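You operate a simulated robot arm through the tools that you are given. There is no shell and no other tool.

The job below is to be done with a simulated robot arm. You get a single attempt, and the scene is never put back.

TASK
Set the mode on the helmet's label, measure it under the sensor and switch off.
Fine: shutter shut again and the sensor arm away at the end.

It is judged by the outcome, as a careful person would: the job done as asked, and still so three seconds after it is handed in. It fails if anything else is knocked over, pushed out of place, dropped, spilled or broken.

THE ROBOT
A 7-joint arm with a two-finger parallel gripper, fixed in place. Base frame: the origin is at the foot of the arm, x ahead of it, y to its left, z up; the work surface is at about z = 0.78. Units: m, rad, N and s.
With the tool pointing down near the work surface it reaches from about 0.1 to 0.96 m from the base axis. Its first joint turns from -2.897 to 2.897 rad. Payload 3.43 kg.
The TCP is the grasp point between the finger pads, 0.03 m short of the fingertips. In the tool frame z runs along the fingers and y along their closing line. The gripper opens to 0.094 m. The fingers are 0.028 m wide and 0.01 m thick; the gripper's body (0.05 by 0.096 m) begins 0.055 m behind the TCP.
Orientation is that of the tool frame in the base frame, as a unit quaternion [w, x, y, z]. With the fingers straight down and closing along the base's y, the tool's x points along the base's -x, its y along +y and its z along -z.

THE INTERFACE
- The arm moves only by the tool step_arm. Its argument "deltas" is one flat list of numbers, 6 for each row, row after row: the shift along the tool's x, y, z in m, then the turn, a rotation vector about the tool's x, y, z in rad. In form: [tx, ty, tz, ax, ay, az, tx, ty, tz, ax, ay, az, ...]. A call has 1 to 20 rows; each row is the pose to reach, as a shift and turn from the pose commanded when the call began, along the tool's axes at that moment. "jaw" is the opening, from 0 (shut) to 1 (fully open), set as the call begins (left out, the last holds). Rows are played at 5 a second. More than 0.05 m and 0.15 rad between two rows, or a gripper value outside its range, and nothing of the call is played. A pose out of reach is approached as far as the arm can. The call stops where the force on the tool passes 90 N (or 10 N more than at its start, if that is more) or the arm is blocked; 0.2 s more then pass. Each finger travels about 0.045 m/s and halts on what it meets, pressing with about 36 N; the grip force reading is that of the motor and also rises with nothing between the fingers. The clock runs only during rows and for 0.2 s after the last one: add rows that repeat a pose to give the fingers time. It gives the time, the measured TCP pose, the force on the tool (base axes), the opening and the grip force at its end, in the units of the frame above (readings bear some noise), with the torque about the TCP (base axes, N m) and any sound that the robot's microphone picked up.
- Cameras (640 x 400 px; columns grow to the right, rows downward): "scene" is fixed at [0.0493, 0.6482, 1.5067]; the picture's right is [-0.37, -0.93, 0.00], its down [-0.53, 0.21, -0.82] and it looks along [0.77, -0.31, -0.57] (base axes); focal length 214 px, centre (320, 200). "wrist" rides on the gripper at [0.076, 0.014, -0.103] in the tool frame; the picture's right is [-0.18, 0.98, 0.00], its down [-0.75, -0.14, -0.64] and it looks along [-0.63, -0.12, 0.77] (tool axes); focal length 243 px, centre (320, 200). There is no depth. A picture from a camera that has moved, and an enlarged one, comes with that camera's place and axes in the base frame and with its lens.
- camera(camera): a new picture of that camera. It takes no simulated time.
- lift_body(by): slides the trunk up (or, below 0, down) by that many m; the arm rides with it, the base frame stays. It gives what a move gives, with no picture.
- enlarge(camera, box): a new picture of the part [left, top, right, bottom] of that camera's present view, enlarged. It takes no simulated time.
- hand_in(): hands the job in; it is judged then, once.

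Places have to be worked out from the pictures, the camera data and where the tool is seen. Open the gripper and draw the arm clear of the work before you hand the job in, unless the task says otherwise.

The tools are called after "Request:" as name(argument=value, ...) on one line, values as JSON. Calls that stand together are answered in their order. step_arm: Moves the arm, as the interface text tells. Its arguments: {"type":"object","properties":{"deltas":{"type":"array","items":{"type":"number"}},"jaw":{"type":"number"}},"required":["deltas"]} The other tools are called the same way: lift_body (by) slides the trunk up or down; camera (camera) takes a picture; enlarge (camera, box) takes an enlarged picture of a part of a camera's view; hand_in () hands the job in.

At the start:

```text
clock: 0.0
tcp_pos: [0.3793, 0.2734, 1.3869]
tool_rot: [-0.004, -0.003, 1.0, 0.004]
contact_force: [-141.2, -19.6, -45.8]
wrist_torque: [6.42, -13.11, -6.23]
opening: 0.0782
grasp_force: 0.2
trunk travel left (down, up): [-0.55, 0.06]
```

scene: 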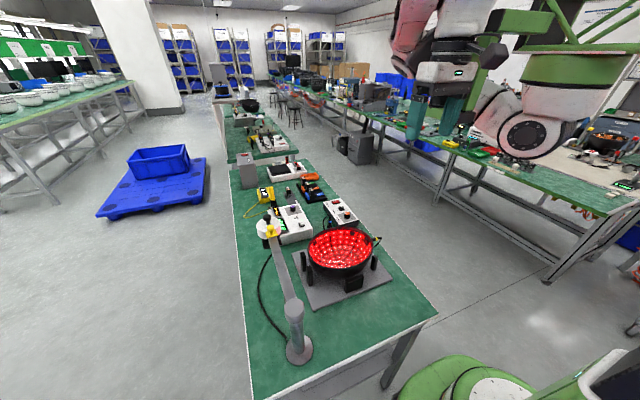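
wrist: 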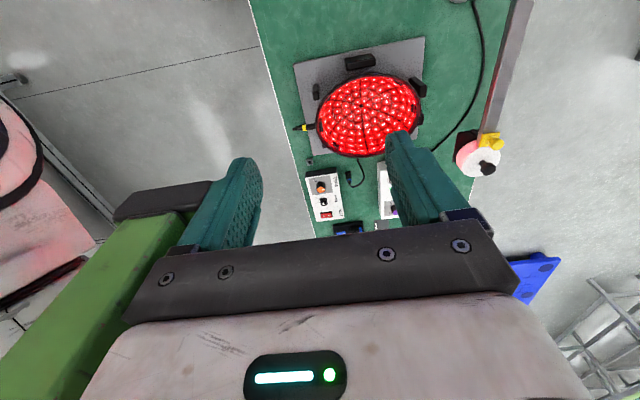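

The start reading shows a large force on the tool, maybe a sensor offset, so I look before moving. I enlarge the bench area to find the helmet, the controller, the label, and the sensor arm.

Request:
enlarge(camera="scene", box=[230, 150, 440, 281])

Request:
enlarge(camera="scene", box=[230, 220, 440, 380])

Request:
enlarge(camera="wrist", box=[250, 0, 550, 240])

Request:
enlarge(camera="scene", box=[270, 190, 370, 252])

```text
3.05 times, centred on (335, 216) of scene
camera zoom: at [0.0493, 0.6482, 1.5067], right [-0.37, -0.93, 0.0], down [-0.53, 0.21, -0.82], along [0.77, -0.31, -0.57], focal length 654 px, centre (274, 153)
```

zoom: 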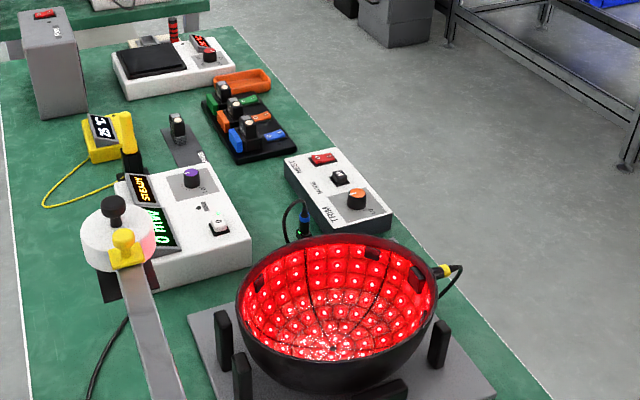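

```text
2.50 times, centred on (335, 300) of scene
camera zoom: at [0.0493, 0.6482, 1.5067], right [-0.37, -0.93, 0.0], down [-0.53, 0.21, -0.82], along [0.77, -0.31, -0.57], focal length 536 px, centre (282, -50)
```

zoom: 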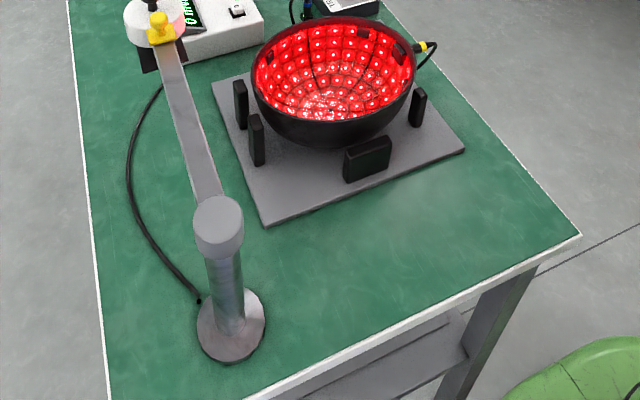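

```text
1.67 times, centred on (400, 120) of wrist
camera zoom: at [0.305, 0.2869, 1.4923], right [0.18, 0.98, 0.01], down [0.76, -0.14, 0.63], along [0.63, -0.11, -0.77], focal length 404 px, centre (187, 333)
```

zoom: 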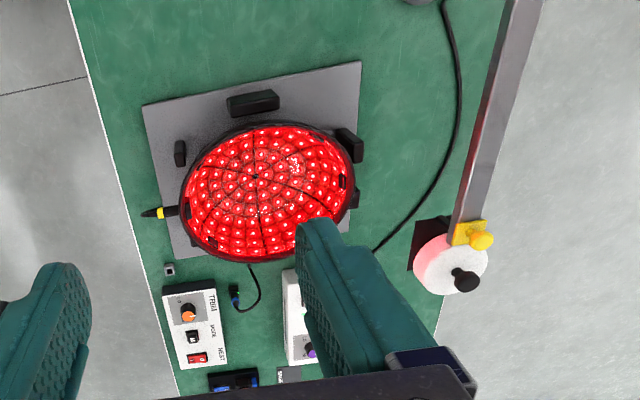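

```text
6.40 times, centred on (320, 221) of scene
camera zoom: at [0.0493, 0.6482, 1.5067], right [-0.37, -0.93, 0.0], down [-0.53, 0.21, -0.82], along [0.77, -0.31, -0.57], focal length 1373 px, centre (320, 66)
```

zoom: 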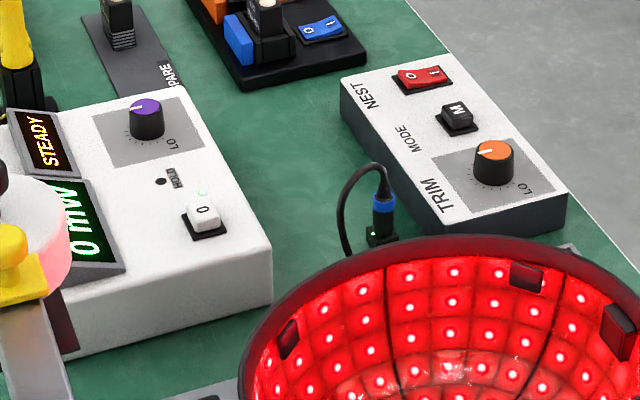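

The helmet lies in a cradle near (0.54, 0.37), the sensor post near (0.33, 0.61), the TRIM/MODE/NEST box near (0.82, 0.23), and the meter near (0.83, 0.47). I make a small hold to check the force reading, then enlarge to read the details.

Request:
step_arm(deltas=[0, 0, 0, 0, 0, 0, 0, 0, 0, 0, 0, 0])

Request:
enlarge(camera="scene", box=[255, 180, 315, 250])

Request:
enlarge(camera="scene", box=[295, 215, 395, 300])

Request:
enlarge(camera="scene", box=[310, 195, 370, 235])

Request:
enlarge(camera="scene", box=[235, 145, 335, 205])

```text
clock: 0.6
tcp_pos: [0.3765, 0.2767, 1.3872]
tool_rot: [-0.009, -0.006, 1.0, 0.009]
contact_force: [-84.2, 63.1, -12.3]
wrist_torque: [-4.77, -7.75, 0.45]
opening: 0.0842
grasp_force: 0.0
trunk travel left (down, up): [-0.55, 0.06]
```

```text
5.71 times, centred on (285, 215) of scene
camera zoom: at [0.0493, 0.6482, 1.5067], right [-0.37, -0.93, 0.0], down [-0.53, 0.21, -0.82], along [0.77, -0.31, -0.57], focal length 1226 px, centre (520, 114)
```

zoom: 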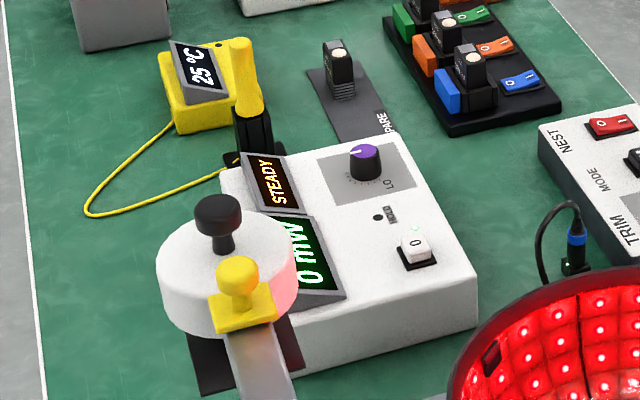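

```text
4.71 times, centred on (345, 258) of scene
camera zoom: at [0.0493, 0.6482, 1.5067], right [-0.37, -0.93, 0.0], down [-0.53, 0.21, -0.82], along [0.77, -0.31, -0.57], focal length 1009 px, centre (202, -71)
```

zoom: 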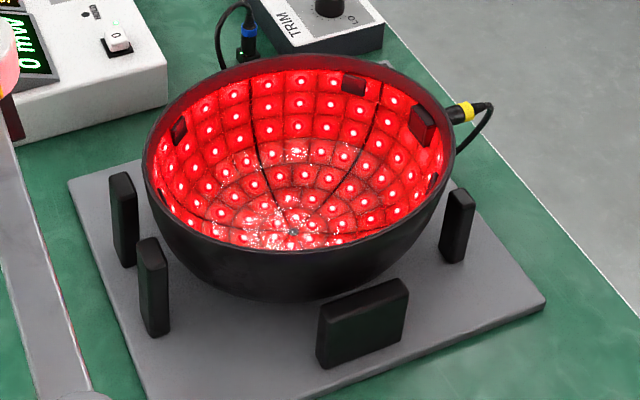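

```text
10.00 times, centred on (340, 215) of scene
camera zoom: at [0.0493, 0.6482, 1.5067], right [-0.37, -0.93, 0.0], down [-0.53, 0.21, -0.82], along [0.77, -0.31, -0.57], focal length 2145 px, centre (120, 50)
```

zoom: 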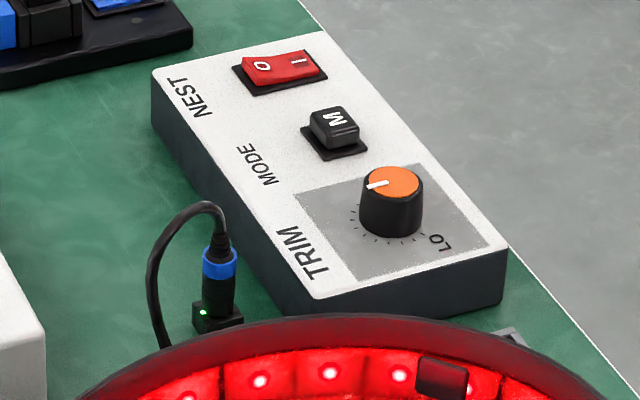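

```text
6.40 times, centred on (285, 175) of scene
camera zoom: at [0.0493, 0.6482, 1.5067], right [-0.37, -0.93, 0.0], down [-0.53, 0.21, -0.82], along [0.77, -0.31, -0.57], focal length 1373 px, centre (544, 360)
```

zoom: 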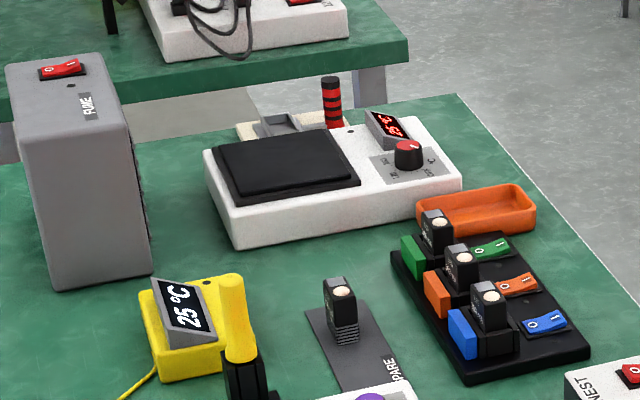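

The helmet's interior is lit, the meter reads 0 mW and "STEADY", and no label shows from this side. The force reading is still settling, so I hold a second before moving.

Request:
step_arm(deltas=[0, 0, 0, 0, 0, 0, 0, 0, 0, 0, 0, 0, 0, 0, 0, 0, 0, 0, 0, 0, 0, 0, 0, 0, 0, 0, 0, 0, 0, 0])

Request:
camera(camera="wrist")

```text
clock: 1.8
tcp_pos: [0.3746, 0.2774, 1.3889]
tool_rot: [-0.01, -0.005, 1.0, 0.009]
contact_force: [-86.3, 64.3, -23.3]
wrist_torque: [-4.17, -7.71, 0.62]
opening: 0.0842
grasp_force: 0.0
trunk travel left (down, up): [-0.55, 0.06]
```

```text
taken
camera wrist: at [0.3023, 0.2887, 1.4934], right [0.17, 0.98, 0.02], down [0.77, -0.14, 0.62], along [0.62, -0.1, -0.78], focal length 243 px, centre (320, 200)
```

wrist: 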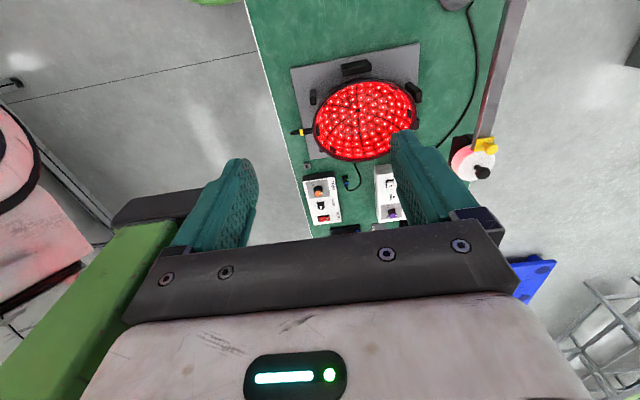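

A steady force of about 110 N pushes the tool toward -x and +y, so something seems to be touching the hand. I enlarge the area around the gripper.

Request:
enlarge(camera="scene", box=[370, 0, 640, 169])

Request:
enlarge(camera="wrist", box=[0, 100, 400, 350])

```text
2.37 times, centred on (505, 84) of scene
camera zoom: at [0.0493, 0.6482, 1.5067], right [-0.37, -0.93, 0.0], down [-0.53, 0.21, -0.82], along [0.77, -0.31, -0.57], focal length 508 px, centre (-118, 473)
```

zoom: 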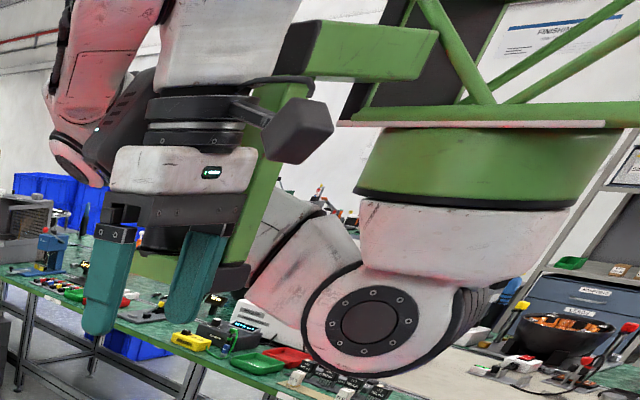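

```text
1.60 times, centred on (200, 225) of wrist
camera zoom: at [0.3023, 0.2887, 1.4934], right [0.17, 0.98, 0.02], down [0.77, -0.14, 0.62], along [0.62, -0.1, -0.78], focal length 388 px, centre (512, 160)
```

zoom: 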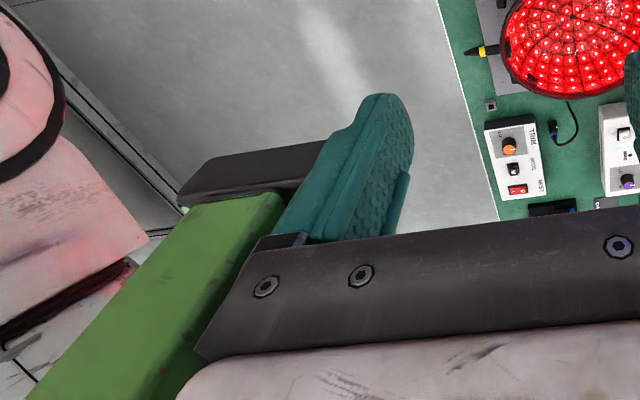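

A green bracket of the robot's own frame is pressing on the hand from the +x/-y side. I back the hand off gently toward +y and -x.

Request:
step_arm(deltas=[0.005, 0.01, 0, 0, 0, 0, 0.01, 0.02, 0, 0, 0, 0, 0.015, 0.03, 0, 0, 0, 0, 0.02, 0.04, 0, 0, 0, 0, 0.02, 0.05, 0, 0, 0, 0])

Request:
enlarge(camera="scene", box=[370, 0, 640, 169])

Request:
camera(camera="wrist")

```text
clock: 3.0
tcp_pos: [0.358, 0.3222, 1.3887]
tool_rot: [-0.004, -0.005, 1.0, 0.003]
contact_force: [-66.0, -39.9, 2.9]
wrist_torque: [3.63, -6.37, -3.71]
opening: 0.094
grasp_force: 0.0
trunk travel left (down, up): [-0.55, 0.06]
```

```text
2.37 times, centred on (505, 84) of scene
camera zoom: at [0.0493, 0.6482, 1.5067], right [-0.37, -0.93, 0.0], down [-0.53, 0.21, -0.82], along [0.77, -0.31, -0.57], focal length 508 px, centre (-118, 473)
```

zoom: 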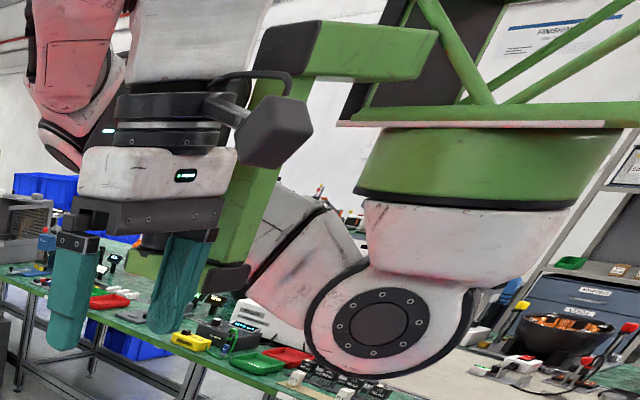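

```text
taken
camera wrist: at [0.2833, 0.3352, 1.4932], right [0.17, 0.98, 0.0], down [0.76, -0.14, 0.63], along [0.63, -0.11, -0.77], focal length 243 px, centre (320, 200)
```

wrist: 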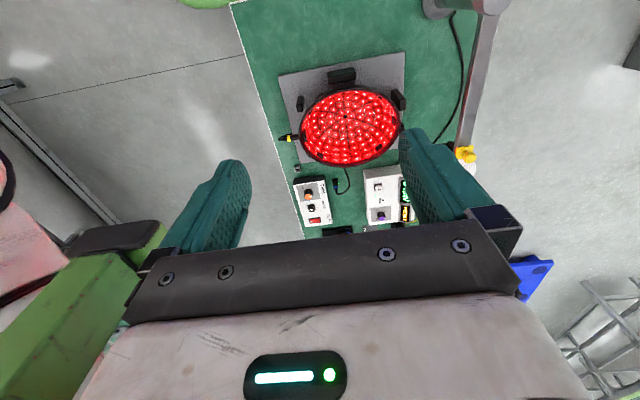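

The hand is now visibly apart from the bracket's lower end, but force still reads about 77 N. I hold still to see whether it is just transient.

Request:
step_arm(deltas=[0, 0, 0, 0, 0, 0, 0, 0, 0, 0, 0, 0, 0, 0, 0, 0, 0, 0])

Request:
enlarge(camera="scene", box=[380, 0, 520, 130])

```text
clock: 3.8
tcp_pos: [0.3586, 0.3236, 1.389]
tool_rot: [-0.005, -0.004, 1.0, 0.003]
contact_force: [-70.6, -32.9, 3.1]
wrist_torque: [3.01, -6.86, -3.75]
opening: 0.0939
grasp_force: 0.0
trunk travel left (down, up): [-0.55, 0.06]
```

```text
3.08 times, centred on (450, 65) of scene
camera zoom: at [0.0493, 0.6482, 1.5067], right [-0.37, -0.93, 0.0], down [-0.53, 0.21, -0.82], along [0.77, -0.31, -0.57], focal length 660 px, centre (-80, 615)
```

zoom: 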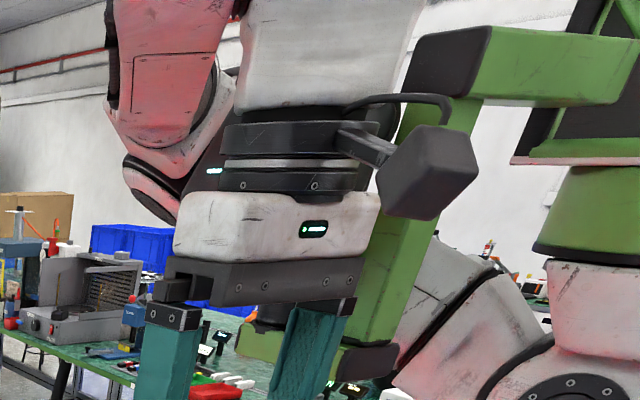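

The remaining force still pushes in -x, which fits the bracket being on the +x side of the hand. I move further -x in small rows.

Request:
step_arm(deltas=[0.01, 0, 0, 0, 0, 0, 0.02, 0, 0, 0, 0, 0, 0.03, 0, 0, 0, 0, 0, 0.03, 0, 0, 0, 0, 0])

Request:
enlarge(camera="scene", box=[380, 0, 520, 130])

Request:
camera(camera="wrist")

```text
clock: 4.8
tcp_pos: [0.3295, 0.3241, 1.3887]
tool_rot: [-0.005, -0.004, 1.0, 0.004]
contact_force: [0.2, 0.5, -0.3]
wrist_torque: [0.0, -0.02, 0.02]
opening: 0.0939
grasp_force: 0.0
trunk travel left (down, up): [-0.55, 0.06]
```

```text
3.08 times, centred on (450, 65) of scene
camera zoom: at [0.0493, 0.6482, 1.5067], right [-0.37, -0.93, 0.0], down [-0.53, 0.21, -0.82], along [0.77, -0.31, -0.57], focal length 660 px, centre (-80, 615)
```

zoom: 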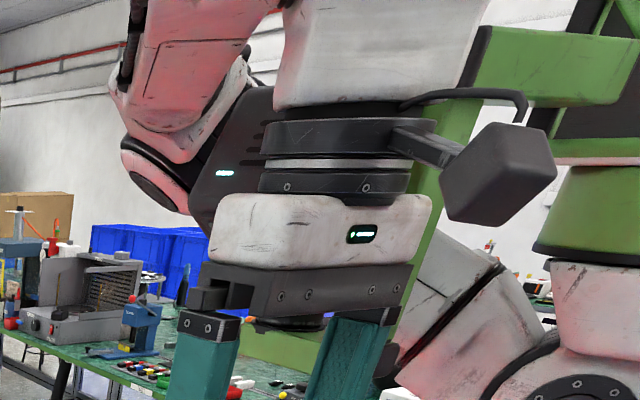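

```text
taken
camera wrist: at [0.2551, 0.3367, 1.4926], right [0.18, 0.98, 0.01], down [0.76, -0.14, 0.63], along [0.63, -0.11, -0.77], focal length 243 px, centre (320, 200)
```

wrist: 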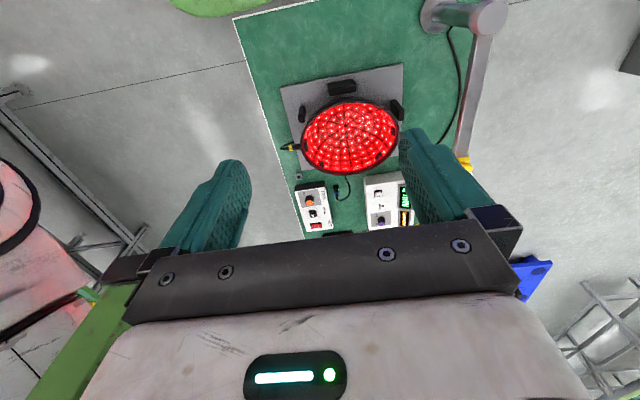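

Force is now zero, so the hand is free. I test whether the bracket belongs to the trunk with a small lift of -0.02, then compare pictures.

Request:
lift_body(by=-0.02)

Request:
enlarge(camera="scene", box=[370, 0, 640, 169])

Request:
camera(camera="scene")

```text
clock: 5.5
tcp_pos: [0.3303, 0.3236, 1.3667]
tool_rot: [-0.004, -0.004, 1.0, 0.005]
contact_force: [-0.3, 0.2, -0.2]
wrist_torque: [0.02, 0.01, 0.01]
opening: 0.0936
grasp_force: 0.2
trunk travel left (down, up): [-0.53, 0.08]
```

```text
2.37 times, centred on (505, 84) of scene
camera zoom: at [0.0493, 0.6482, 1.5067], right [-0.37, -0.93, 0.0], down [-0.53, 0.21, -0.82], along [0.77, -0.31, -0.57], focal length 508 px, centre (-118, 473)
```

zoom: 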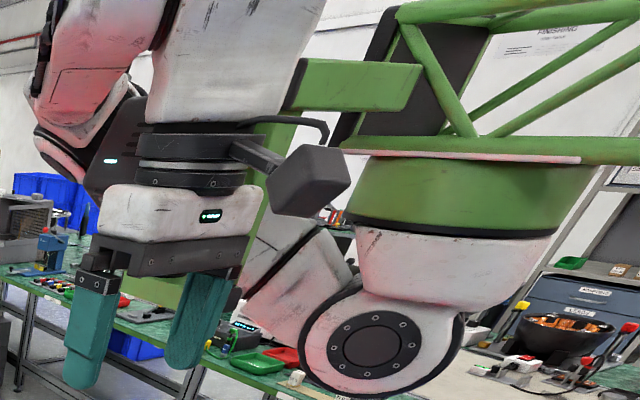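

```text
taken
```

scene: 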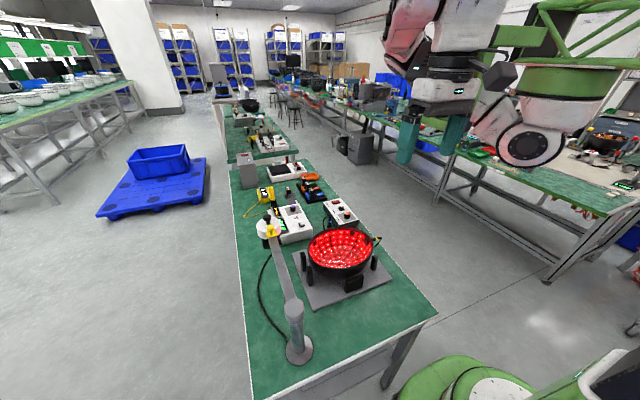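

The truss, ring and bracket all move with the trunk, so the bracket is the robot's own frame, at +x/-y of the hand. I go straight down, away from it, for a closer look at the helmet.

Request:
step_arm(deltas=[0, 0, 0.03, 0, 0, 0, 0, 0, 0.06, 0, 0, 0, 0, 0, 0.09, 0, 0, 0, 0, 0, 0.12, 0, 0, 0, 0, 0, 0.12, 0, 0, 0], jaw=0.3)

Request:
camera(camera="wrist")

Request:
camera(camera="scene")

```text
clock: 6.7
tcp_pos: [0.3281, 0.3322, 1.2532]
tool_rot: [-0.008, 0.006, 1.0, 0.01]
contact_force: [0.8, -1.1, 0.0]
wrist_torque: [-0.01, -0.01, -0.03]
opening: 0.0281
grasp_force: 0.0
trunk travel left (down, up): [-0.53, 0.08]
```

```text
taken
camera wrist: at [0.2545, 0.3454, 1.359], right [0.2, 0.98, 0.02], down [0.76, -0.16, 0.63], along [0.62, -0.11, -0.78], focal length 243 px, centre (320, 200)
```

wrist: 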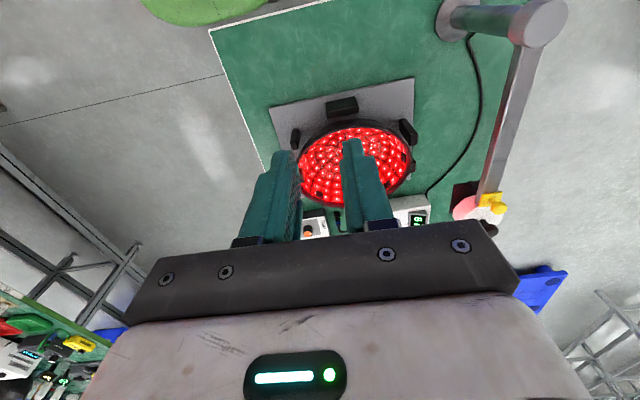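

```text
taken
```

scene: 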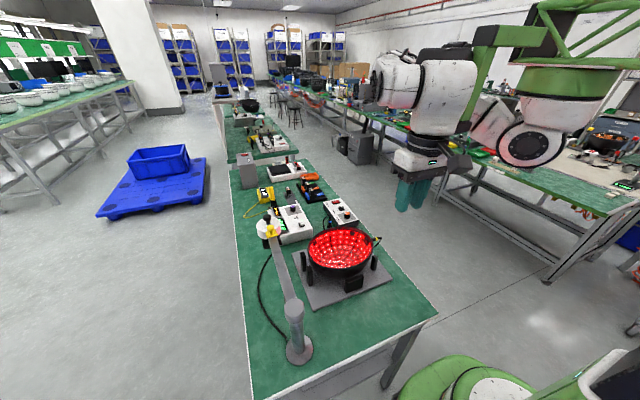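

The arm moves freely now. I keep to the +y side of the bracket and travel out along x at this height, above the helmet, to get a close look at the two control boxes.

Request:
step_arm(deltas=[0, 0.03, 0, 0, 0, 0, 0, 0.06, 0, 0, 0, 0, -0.04, 0.06, 0, 0, 0, 0, -0.08, 0.06, 0, 0, 0, 0, -0.12, 0.06, 0, 0, 0, 0, -0.16, 0.06, 0, 0, 0, 0, -0.2, 0.06, 0, 0, 0, 0, -0.24, 0.06, 0, 0, 0, 0, -0.24, 0.06, 0, 0, 0, 0])

Request:
camera(camera="wrist")

Request:
camera(camera="scene")

```text
clock: 8.7
tcp_pos: [0.5696, 0.3862, 1.2469]
tool_rot: [-0.004, -0.004, 1.0, 0.005]
contact_force: [0.3, -0.5, 0.5]
wrist_torque: [-0.03, 0.05, -0.03]
opening: 0.0282
grasp_force: 0.0
trunk travel left (down, up): [-0.53, 0.08]
```

```text
taken
camera wrist: at [0.4956, 0.3983, 1.3507], right [0.18, 0.98, 0.01], down [0.76, -0.14, 0.63], along [0.63, -0.11, -0.77], focal length 243 px, centre (320, 200)
```

wrist: 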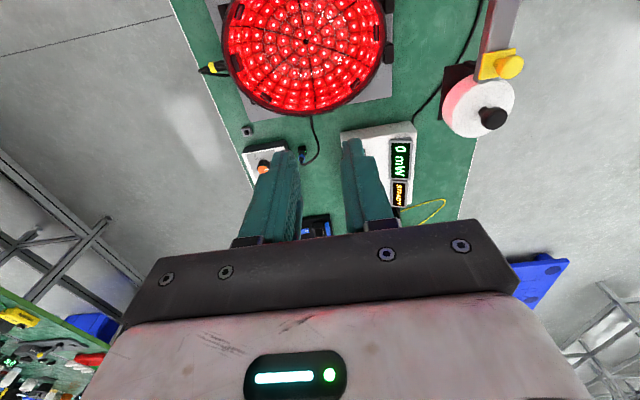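

```text
taken
```

scene: 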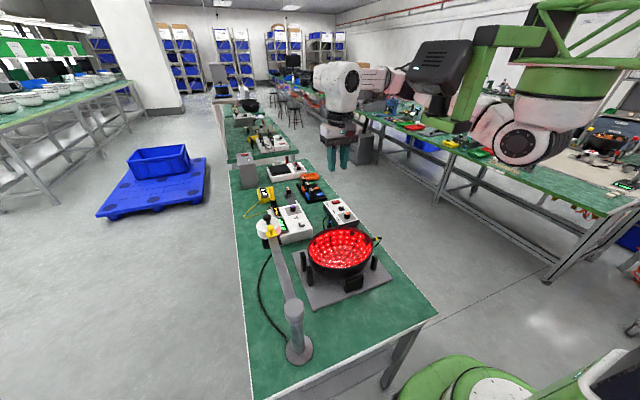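

The bracket carries a dark box and stays clear. I enlarge the wrist view to read the helmet rim, sensor head and meter.

Request:
enlarge(camera="wrist", box=[190, 0, 410, 140])

Request:
enlarge(camera="wrist", box=[330, 40, 530, 220])

```text
2.86 times, centred on (300, 70) of wrist
camera zoom: at [0.4956, 0.3983, 1.3507], right [0.18, 0.98, 0.01], down [0.76, -0.14, 0.63], along [0.63, -0.11, -0.77], focal length 693 px, centre (377, 571)
```

zoom: 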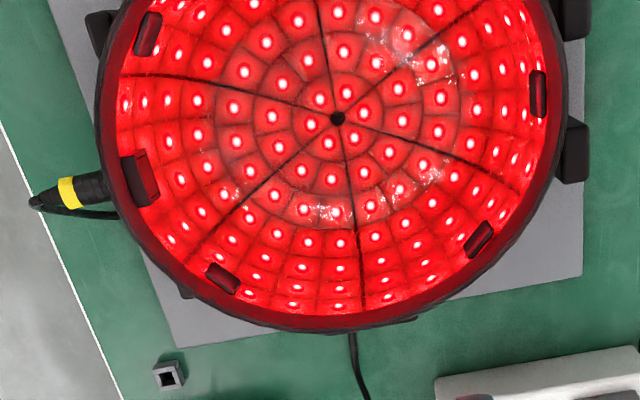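

```text
2.22 times, centred on (430, 130) of wrist
camera zoom: at [0.4956, 0.3983, 1.3507], right [0.18, 0.98, 0.01], down [0.76, -0.14, 0.63], along [0.63, -0.11, -0.77], focal length 539 px, centre (76, 356)
```

zoom: 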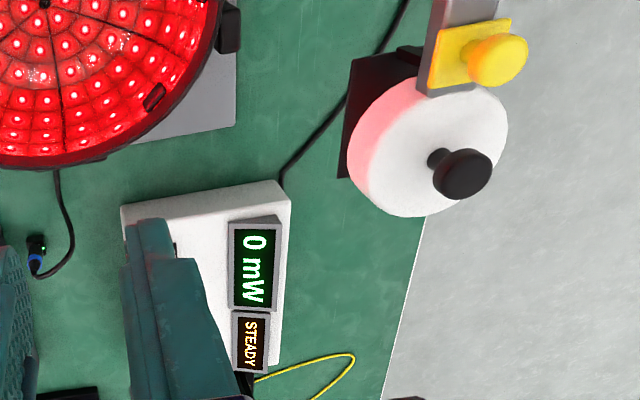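

The blue-banded plug joins the nest near the TRIM box and the yellow-banded plug enters the helmet on its -y side; no label is on the inside. I swing the hand out to the +x side while yawing so the wrist camera looks back at the helmet's far side.

Request:
step_arm(deltas=[-0.018, -0.006, 0, 0, 0, -0.14, -0.036, -0.012, 0, 0, 0, -0.28, -0.054, -0.018, 0, 0, 0, -0.42, -0.072, -0.024, 0, 0, 0, -0.56, -0.09, -0.03, 0, 0, 0, -0.7, -0.108, -0.036, 0, 0, 0, -0.84, -0.126, -0.042, 0, 0, 0, -0.98, -0.144, -0.048, 0, 0, 0, -1.12, -0.162, -0.054, 0, 0, 0, -1.26, -0.18, -0.06, 0, 0, 0, -1.4, -0.18, -0.06, 0, 0, 0, -1.4])

Request:
camera(camera="wrist")

Request:
camera(camera="scene")

```text
clock: 11.1
tcp_pos: [0.7304, 0.3329, 1.2439]
tool_rot: [-0.002, -0.59, 0.807, 0.006]
contact_force: [0.4, 0.0, 0.0]
wrist_torque: [-0.03, 0.02, -0.01]
opening: 0.0284
grasp_force: 0.1
out of reach, approached as far as the arm can: row 10, 11
trunk travel left (down, up): [-0.53, 0.08]
```

```text
taken
camera wrist: at [0.6953, 0.2641, 1.3471], right [-0.88, 0.47, 0.01], down [0.37, 0.67, 0.64], along [0.3, 0.57, -0.77], focal length 243 px, centre (320, 200)
```

wrist: 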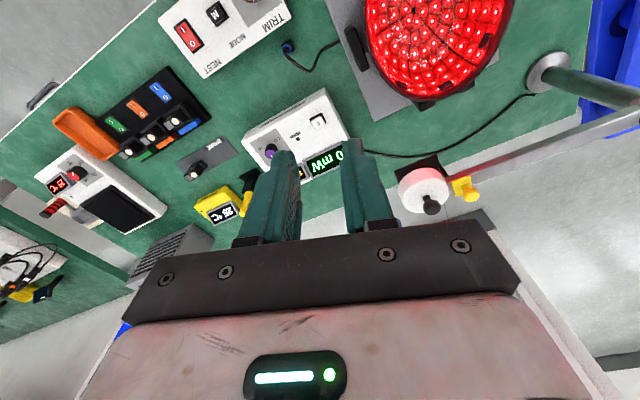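

```text
taken
```

scene: 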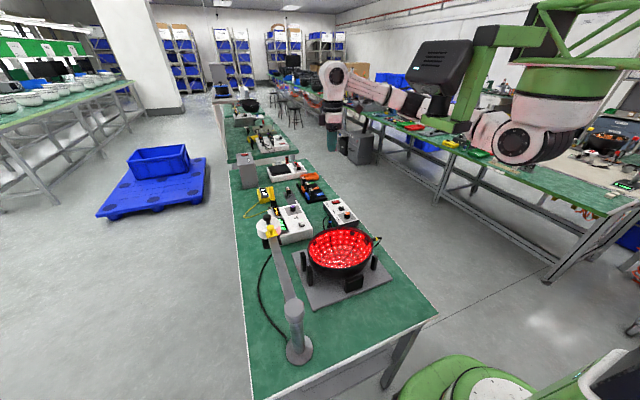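

The arm refuses more yaw this way, probably joint 7's limit, but this view shows all the controls. I enlarge them before yawing the other way.

Request:
enlarge(camera="wrist", box=[150, 0, 350, 125])

Request:
enlarge(camera="wrist", box=[230, 70, 390, 190])

Request:
enlarge(camera="wrist", box=[20, 60, 260, 230])

Request:
enlarge(camera="wrist", box=[370, 130, 530, 230])

```text
3.20 times, centred on (250, 62) of wrist
camera zoom: at [0.6953, 0.2641, 1.3471], right [-0.88, 0.47, 0.01], down [0.37, 0.67, 0.64], along [0.3, 0.57, -0.77], focal length 776 px, centre (544, 640)
```

zoom: 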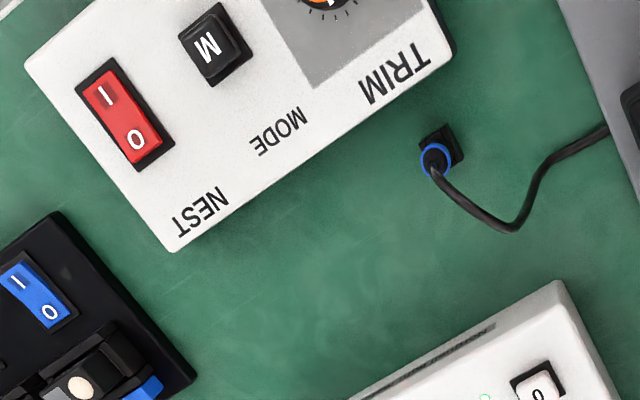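

```text
3.33 times, centred on (310, 130) of wrist
camera zoom: at [0.6953, 0.2641, 1.3471], right [-0.88, 0.47, 0.01], down [0.37, 0.67, 0.64], along [0.3, 0.57, -0.77], focal length 809 px, centre (353, 433)
```

zoom: 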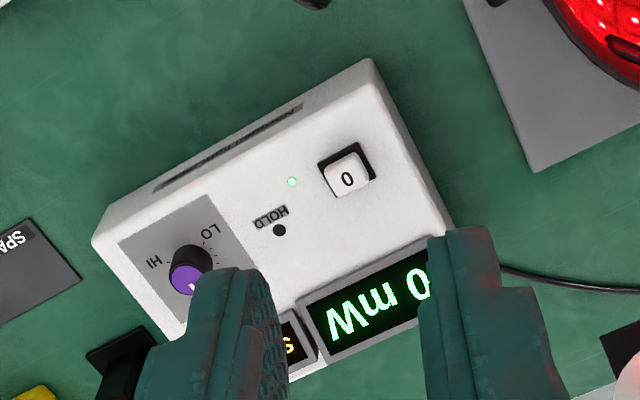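

```text
2.35 times, centred on (140, 145) of wrist
camera zoom: at [0.6953, 0.2641, 1.3471], right [-0.88, 0.47, 0.01], down [0.37, 0.67, 0.64], along [0.3, 0.57, -0.77], focal length 571 px, centre (744, 329)
```

zoom: 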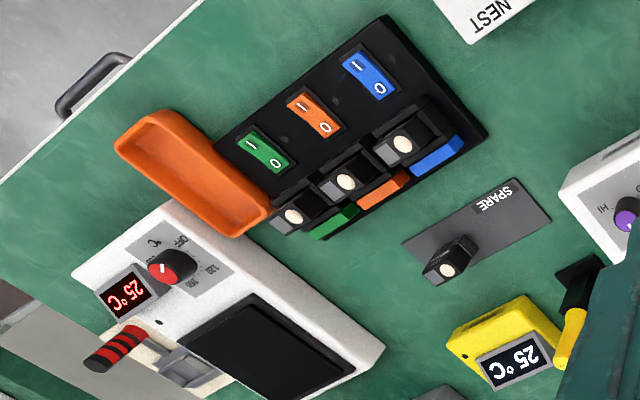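

```text
4.00 times, centred on (450, 180) of wrist
camera zoom: at [0.6953, 0.2641, 1.3471], right [-0.88, 0.47, 0.01], down [0.37, 0.67, 0.64], along [0.3, 0.57, -0.77], focal length 970 px, centre (-200, 280)
```

zoom: 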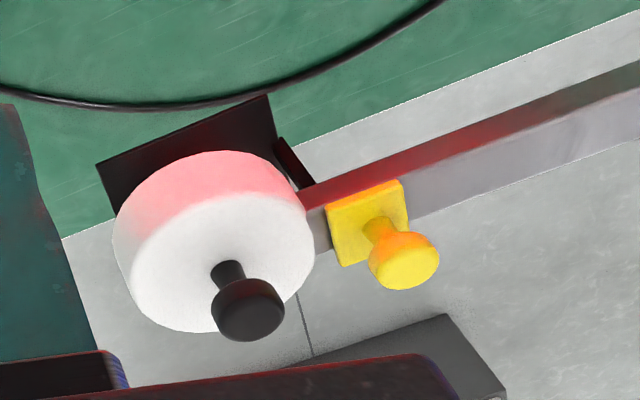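

I read the controls now: NEST rocker, M key, TRIM knob; the meter has a purple LO/HI knob, a HOLD lamp, and a "0" key. I yaw the other way in place to look back at the helmet from the +x side.

Request:
step_arm(deltas=[0, 0, 0, 0, 0, 0.14, 0, 0, 0, 0, 0, 0.28, 0, 0, 0, 0, 0, 0.42, 0, 0, 0, 0, 0, 0.56, 0, 0, 0, 0, 0, 0.7, 0, 0, 0, 0, 0, 0.84, 0, 0, 0, 0, 0, 0.98, 0, 0, 0, 0, 0, 1.12, 0, 0, 0, 0, 0, 1.26, 0, 0, 0, 0, 0, 1.4, 0, 0, 0, 0, 0, 1.54, 0, 0, 0, 0, 0, 1.68, 0, 0, 0, 0, 0, 1.82, 0, 0, 0, 0, 0, 1.96, 0, 0, 0, 0, 0, 2.1, 0, 0, 0, 0, 0, 2.24, 0, 0, 0, 0, 0, 2.38, 0, 0, 0, 0, 0, 2.52, 0, 0, 0, 0, 0, 2.66, 0, 0, 0, 0, 0, 2.66])

Request:
camera(camera="wrist")

Request:
camera(camera="scene")

```text
clock: 15.3
tcp_pos: [0.7309, 0.3334, 1.2446]
tool_rot: [-0.007, 0.645, 0.764, 0.0]
contact_force: [0.7, -0.4, -0.2]
wrist_torque: [-0.02, 0.02, 0.0]
opening: 0.0282
grasp_force: 0.1
trunk travel left (down, up): [-0.53, 0.08]
```

```text
taken
camera wrist: at [0.7337, 0.4103, 1.3481], right [1.0, -0.02, -0.01], down [-0.01, -0.77, 0.64], along [-0.02, -0.64, -0.77], focal length 243 px, centre (320, 200)
```

wrist: 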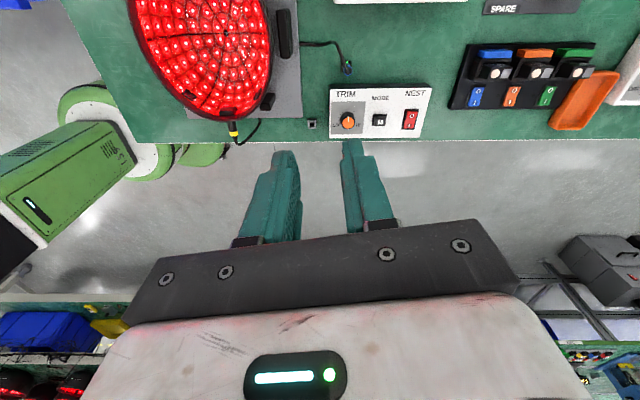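

```text
taken
```

scene: 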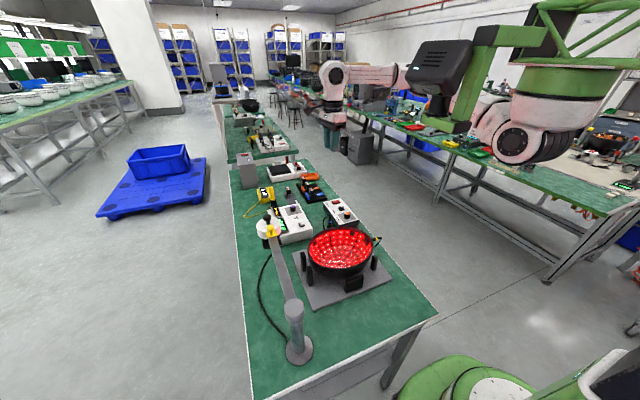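

The yaw worked this way; the picture now shows the -y bench edge with the MODE box. I continue to yaw until the camera looks back along -x at the helmet.

Request:
step_arm(deltas=[0, 0, 0, 0, 0, 0.14, 0, 0, 0, 0, 0, 0.28, 0, 0, 0, 0, 0, 0.42, 0, 0, 0, 0, 0, 0.56, 0, 0, 0, 0, 0, 0.7, 0, 0, 0, 0, 0, 0.84, 0, 0, 0, 0, 0, 0.98, 0, 0, 0, 0, 0, 1.12, 0, 0, 0, 0, 0, 1.26, 0, 0, 0, 0, 0, 1.4, 0, 0, 0, 0, 0, 1.54, 0, 0, 0, 0, 0, 1.54])

Request:
camera(camera="wrist")

Request:
camera(camera="scene")

```text
clock: 17.9
tcp_pos: [0.731, 0.3338, 1.2437]
tool_rot: [-0.006, 0.995, 0.101, -0.004]
contact_force: [0.3, -0.2, -0.1]
wrist_torque: [0.01, 0.01, 0.0]
opening: 0.028
grasp_force: 0.1
trunk travel left (down, up): [-0.53, 0.08]
```

```text
taken
camera wrist: at [0.8094, 0.3337, 1.3468], right [0.02, -1.0, -0.01], down [-0.76, -0.02, 0.65], along [-0.65, 0.0, -0.76], focal length 243 px, centre (320, 200)
```

wrist: 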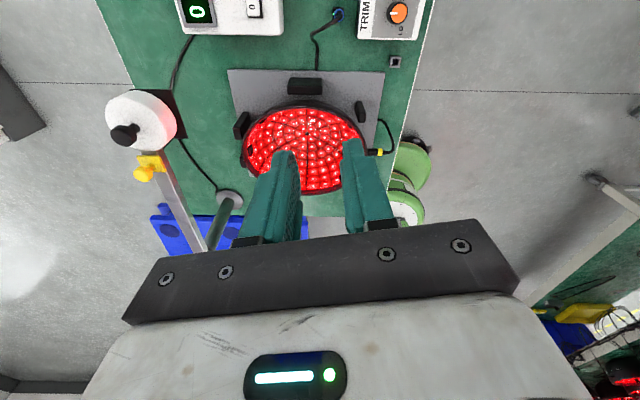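

```text
taken
```

scene: 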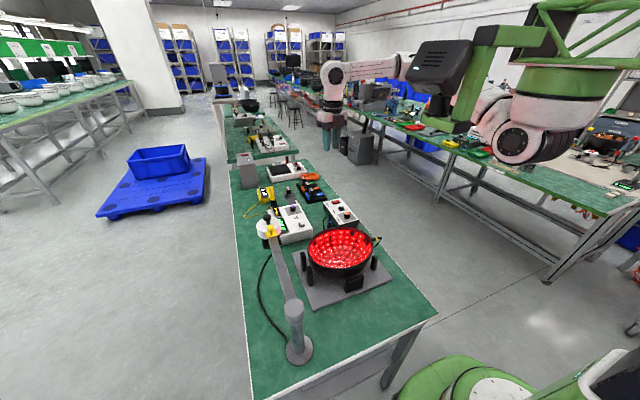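

Now I look back along -x from (0.81, 0.33, 1.35). I enlarge the helmet's visible side.

Request:
enlarge(camera="wrist", box=[220, 50, 420, 200])

Request:
enlarge(camera="wrist", box=[90, 70, 250, 230])

```text
2.67 times, centred on (320, 125) of wrist
camera zoom: at [0.8094, 0.3337, 1.3468], right [0.02, -1.0, -0.01], down [-0.76, -0.02, 0.65], along [-0.65, 0.0, -0.76], focal length 647 px, centre (320, 400)
```

zoom: 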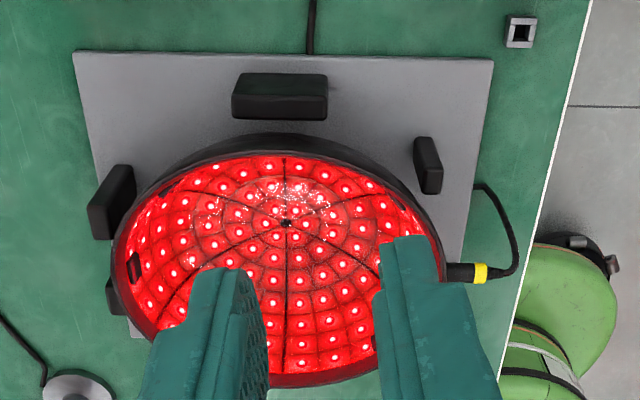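

```text
2.50 times, centred on (170, 150) of wrist
camera zoom: at [0.8094, 0.3337, 1.3468], right [0.02, -1.0, -0.01], down [-0.76, -0.02, 0.65], along [-0.65, 0.0, -0.76], focal length 606 px, centre (695, 325)
```

zoom: 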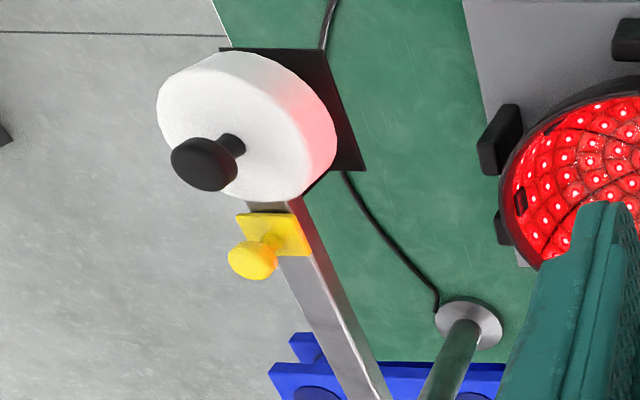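

I need a lower viewing angle for the outer wall. I lower the hand over the free green area between helmet and boxes, then tilt the camera up toward the helmet.

Request:
step_arm(deltas=[0.015, 0, 0.045, 0, 0, 0, 0.03, 0, 0.09, 0, 0, 0, 0.045, 0, 0.135, 0, 0, 0, 0.06, 0, 0.17, 0, -0.1, 0, 0.06, 0, 0.19, 0, -0.2, 0, 0.06, 0, 0.19, 0, -0.3, 0, 0.06, 0, 0.19, 0, -0.4, 0, 0.06, 0, 0.19, 0, -0.4, 0])

Request:
camera(camera="wrist")

Request:
camera(camera="scene")

```text
clock: 19.7
tcp_pos: [0.787, 0.3476, 1.0539]
tool_rot: [0.015, 0.974, 0.1, -0.202]
contact_force: [0.2, 0.7, -0.2]
wrist_torque: [-0.02, -0.02, 0.0]
opening: 0.0283
grasp_force: 0.1
trunk travel left (down, up): [-0.53, 0.08]
```

```text
taken
camera wrist: at [0.8999, 0.3552, 1.1187], right [0.03, -1.0, 0.06], down [-0.45, 0.04, 0.89], along [-0.89, -0.06, -0.45], focal length 243 px, centre (320, 200)
```

wrist: 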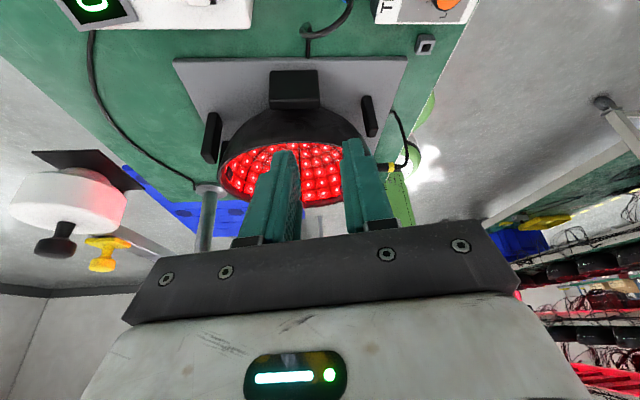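

```text
taken
```

scene: 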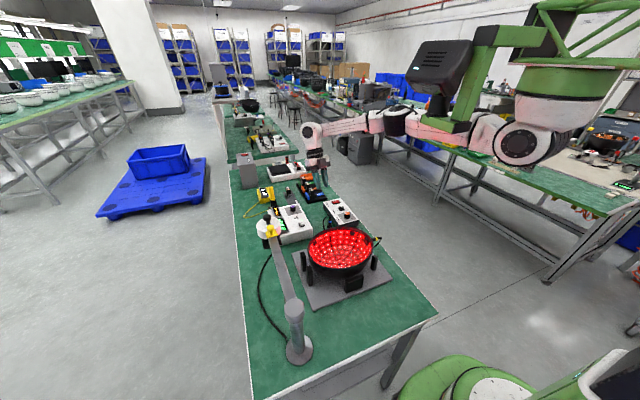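

From this low angle I see the helmet's +x wall and the sensor head with its dark plate underneath. I enlarge both.

Request:
enlarge(camera="wrist", box=[170, 50, 430, 212])

Request:
enlarge(camera="wrist", box=[0, 130, 200, 290])

```text
2.46 times, centred on (300, 131) of wrist
camera zoom: at [0.8999, 0.3552, 1.1187], right [0.03, -1.0, 0.06], down [-0.45, 0.04, 0.89], along [-0.89, -0.06, -0.45], focal length 597 px, centre (369, 370)
```

zoom: 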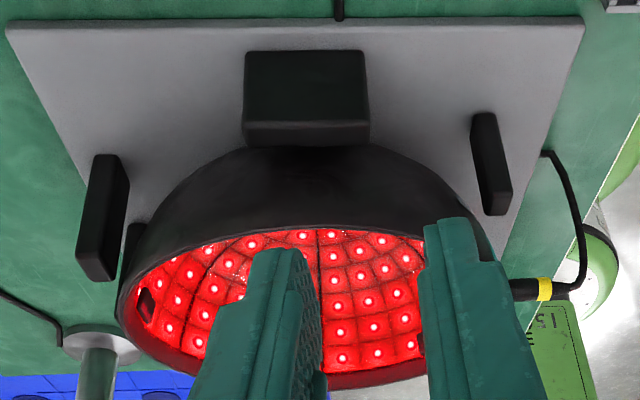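

```text
2.50 times, centred on (100, 210) of wrist
camera zoom: at [0.8999, 0.3552, 1.1187], right [0.03, -1.0, 0.06], down [-0.45, 0.04, 0.89], along [-0.89, -0.06, -0.45], focal length 606 px, centre (870, 175)
```

zoom: 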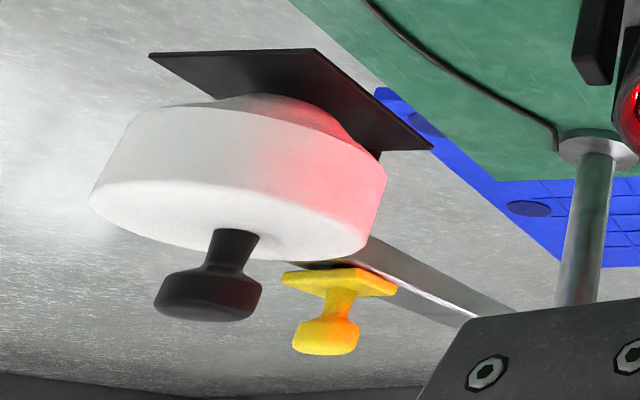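

The +x wall has no label. The -y side with the yellow plug remains, so I go toward (0.69, 0.13) and yaw on so that the camera looks toward (-x, +y) at that wall.

Request:
step_arm(deltas=[-0.015, 0.024, 0.006, 0.052, 0.0015, 0.12, -0.03, 0.049, 0.0125, 0.104, 0.003, 0.24, -0.046, 0.073, 0.019, 0.156, 0.0045, 0.36, -0.061, 0.098, 0.025, 0.208, 0.006, 0.48, -0.076, 0.122, 0.031, 0.26, 0.0075, 0.6, -0.091, 0.146, 0.0375, 0.312, 0.009, 0.72, -0.107, 0.171, 0.044, 0.364, 0.0105, 0.84, -0.122, 0.195, 0.05, 0.416, 0.012, 0.963, -0.122, 0.195, 0.05, 0.416, 0.012, 0.963])

Request:
camera(camera="wrist")

Request:
camera(camera="scene")

```text
clock: 21.7
tcp_pos: [0.6975, 0.1307, 1.0538]
tool_rot: [-0.088, 0.893, -0.402, -0.182]
contact_force: [0.2, -0.6, 0.4]
wrist_torque: [0.0, 0.02, 0.01]
opening: 0.0284
grasp_force: 0.1
trunk travel left (down, up): [-0.53, 0.08]
```

```text
taken
camera wrist: at [0.7592, 0.0373, 1.1187], right [-0.85, -0.52, 0.06], down [-0.19, 0.42, 0.89], along [-0.49, 0.74, -0.45], focal length 243 px, centre (320, 200)
```

wrist: 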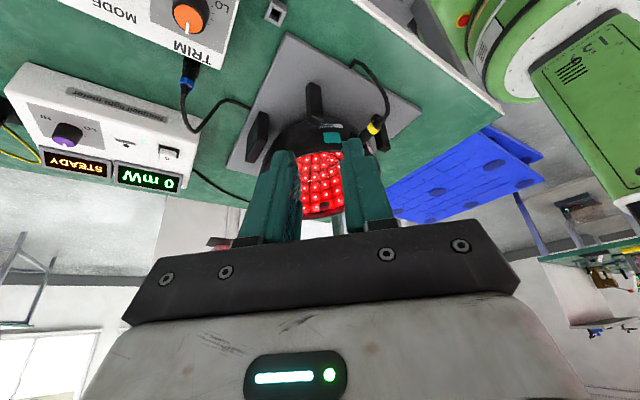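

```text
taken
```

scene: 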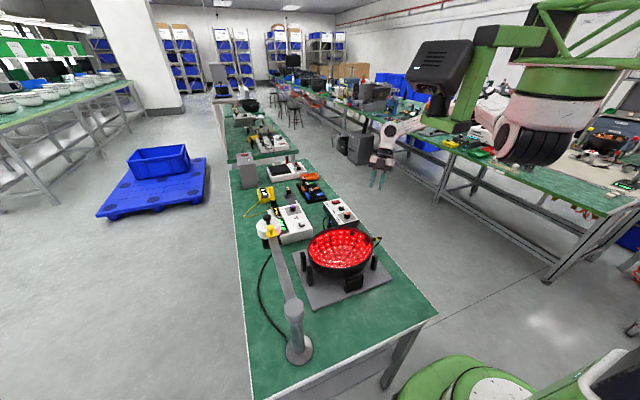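

There is a teal label on the helmet's -y wall next to the plug, and writing on the meter's side and the plate. I enlarge all of them.

Request:
enlarge(camera="wrist", box=[290, 110, 400, 180])

Request:
enlarge(camera="wrist", box=[310, 120, 360, 152])

Request:
enlarge(camera="wrist", box=[0, 60, 210, 200])

Request:
enlarge(camera="wrist", box=[60, 0, 300, 100])

```text
5.71 times, centred on (345, 145) of wrist
camera zoom: at [0.7592, 0.0373, 1.1187], right [-0.85, -0.52, 0.06], down [-0.19, 0.42, 0.89], along [-0.49, 0.74, -0.45], focal length 1386 px, centre (177, 514)
```

zoom: 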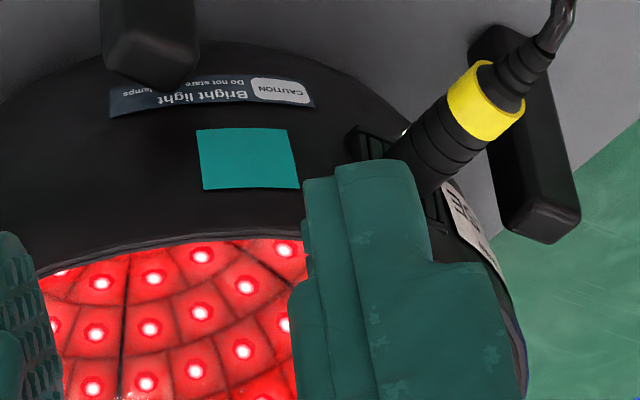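

```text
12.50 times, centred on (335, 136) of wrist
camera zoom: at [0.7592, 0.0373, 1.1187], right [-0.85, -0.52, 0.06], down [-0.19, 0.42, 0.89], along [-0.49, 0.74, -0.45], focal length 3033 px, centre (132, 1000)
```

zoom: 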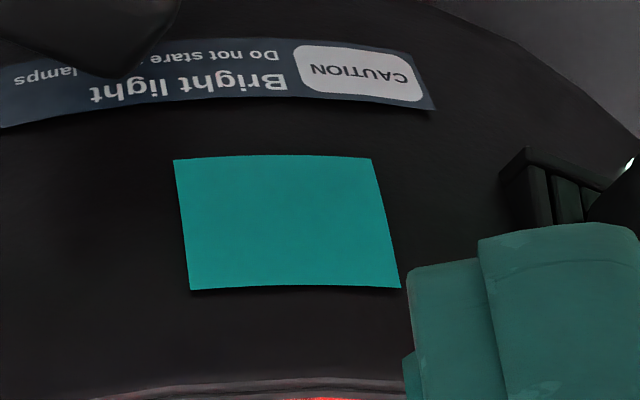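

```text
2.86 times, centred on (105, 130) of wrist
camera zoom: at [0.7592, 0.0373, 1.1187], right [-0.85, -0.52, 0.06], down [-0.19, 0.42, 0.89], along [-0.49, 0.74, -0.45], focal length 693 px, centre (934, 400)
```

zoom: 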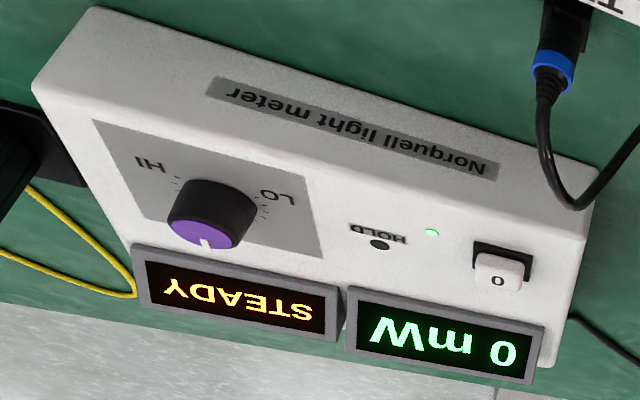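

```text
2.67 times, centred on (180, 50) of wrist
camera zoom: at [0.7592, 0.0373, 1.1187], right [-0.85, -0.52, 0.06], down [-0.19, 0.42, 0.89], along [-0.49, 0.74, -0.45], focal length 647 px, centre (693, 600)
```

zoom: 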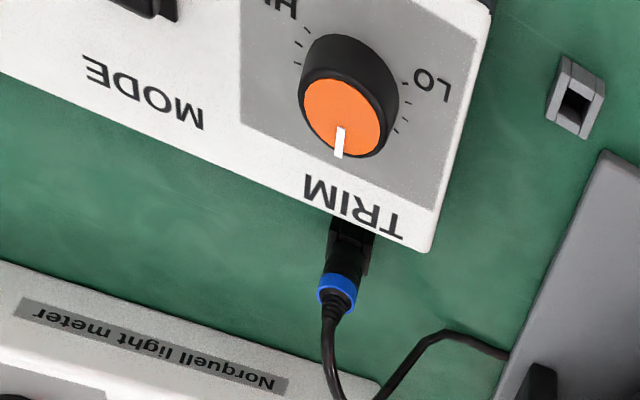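

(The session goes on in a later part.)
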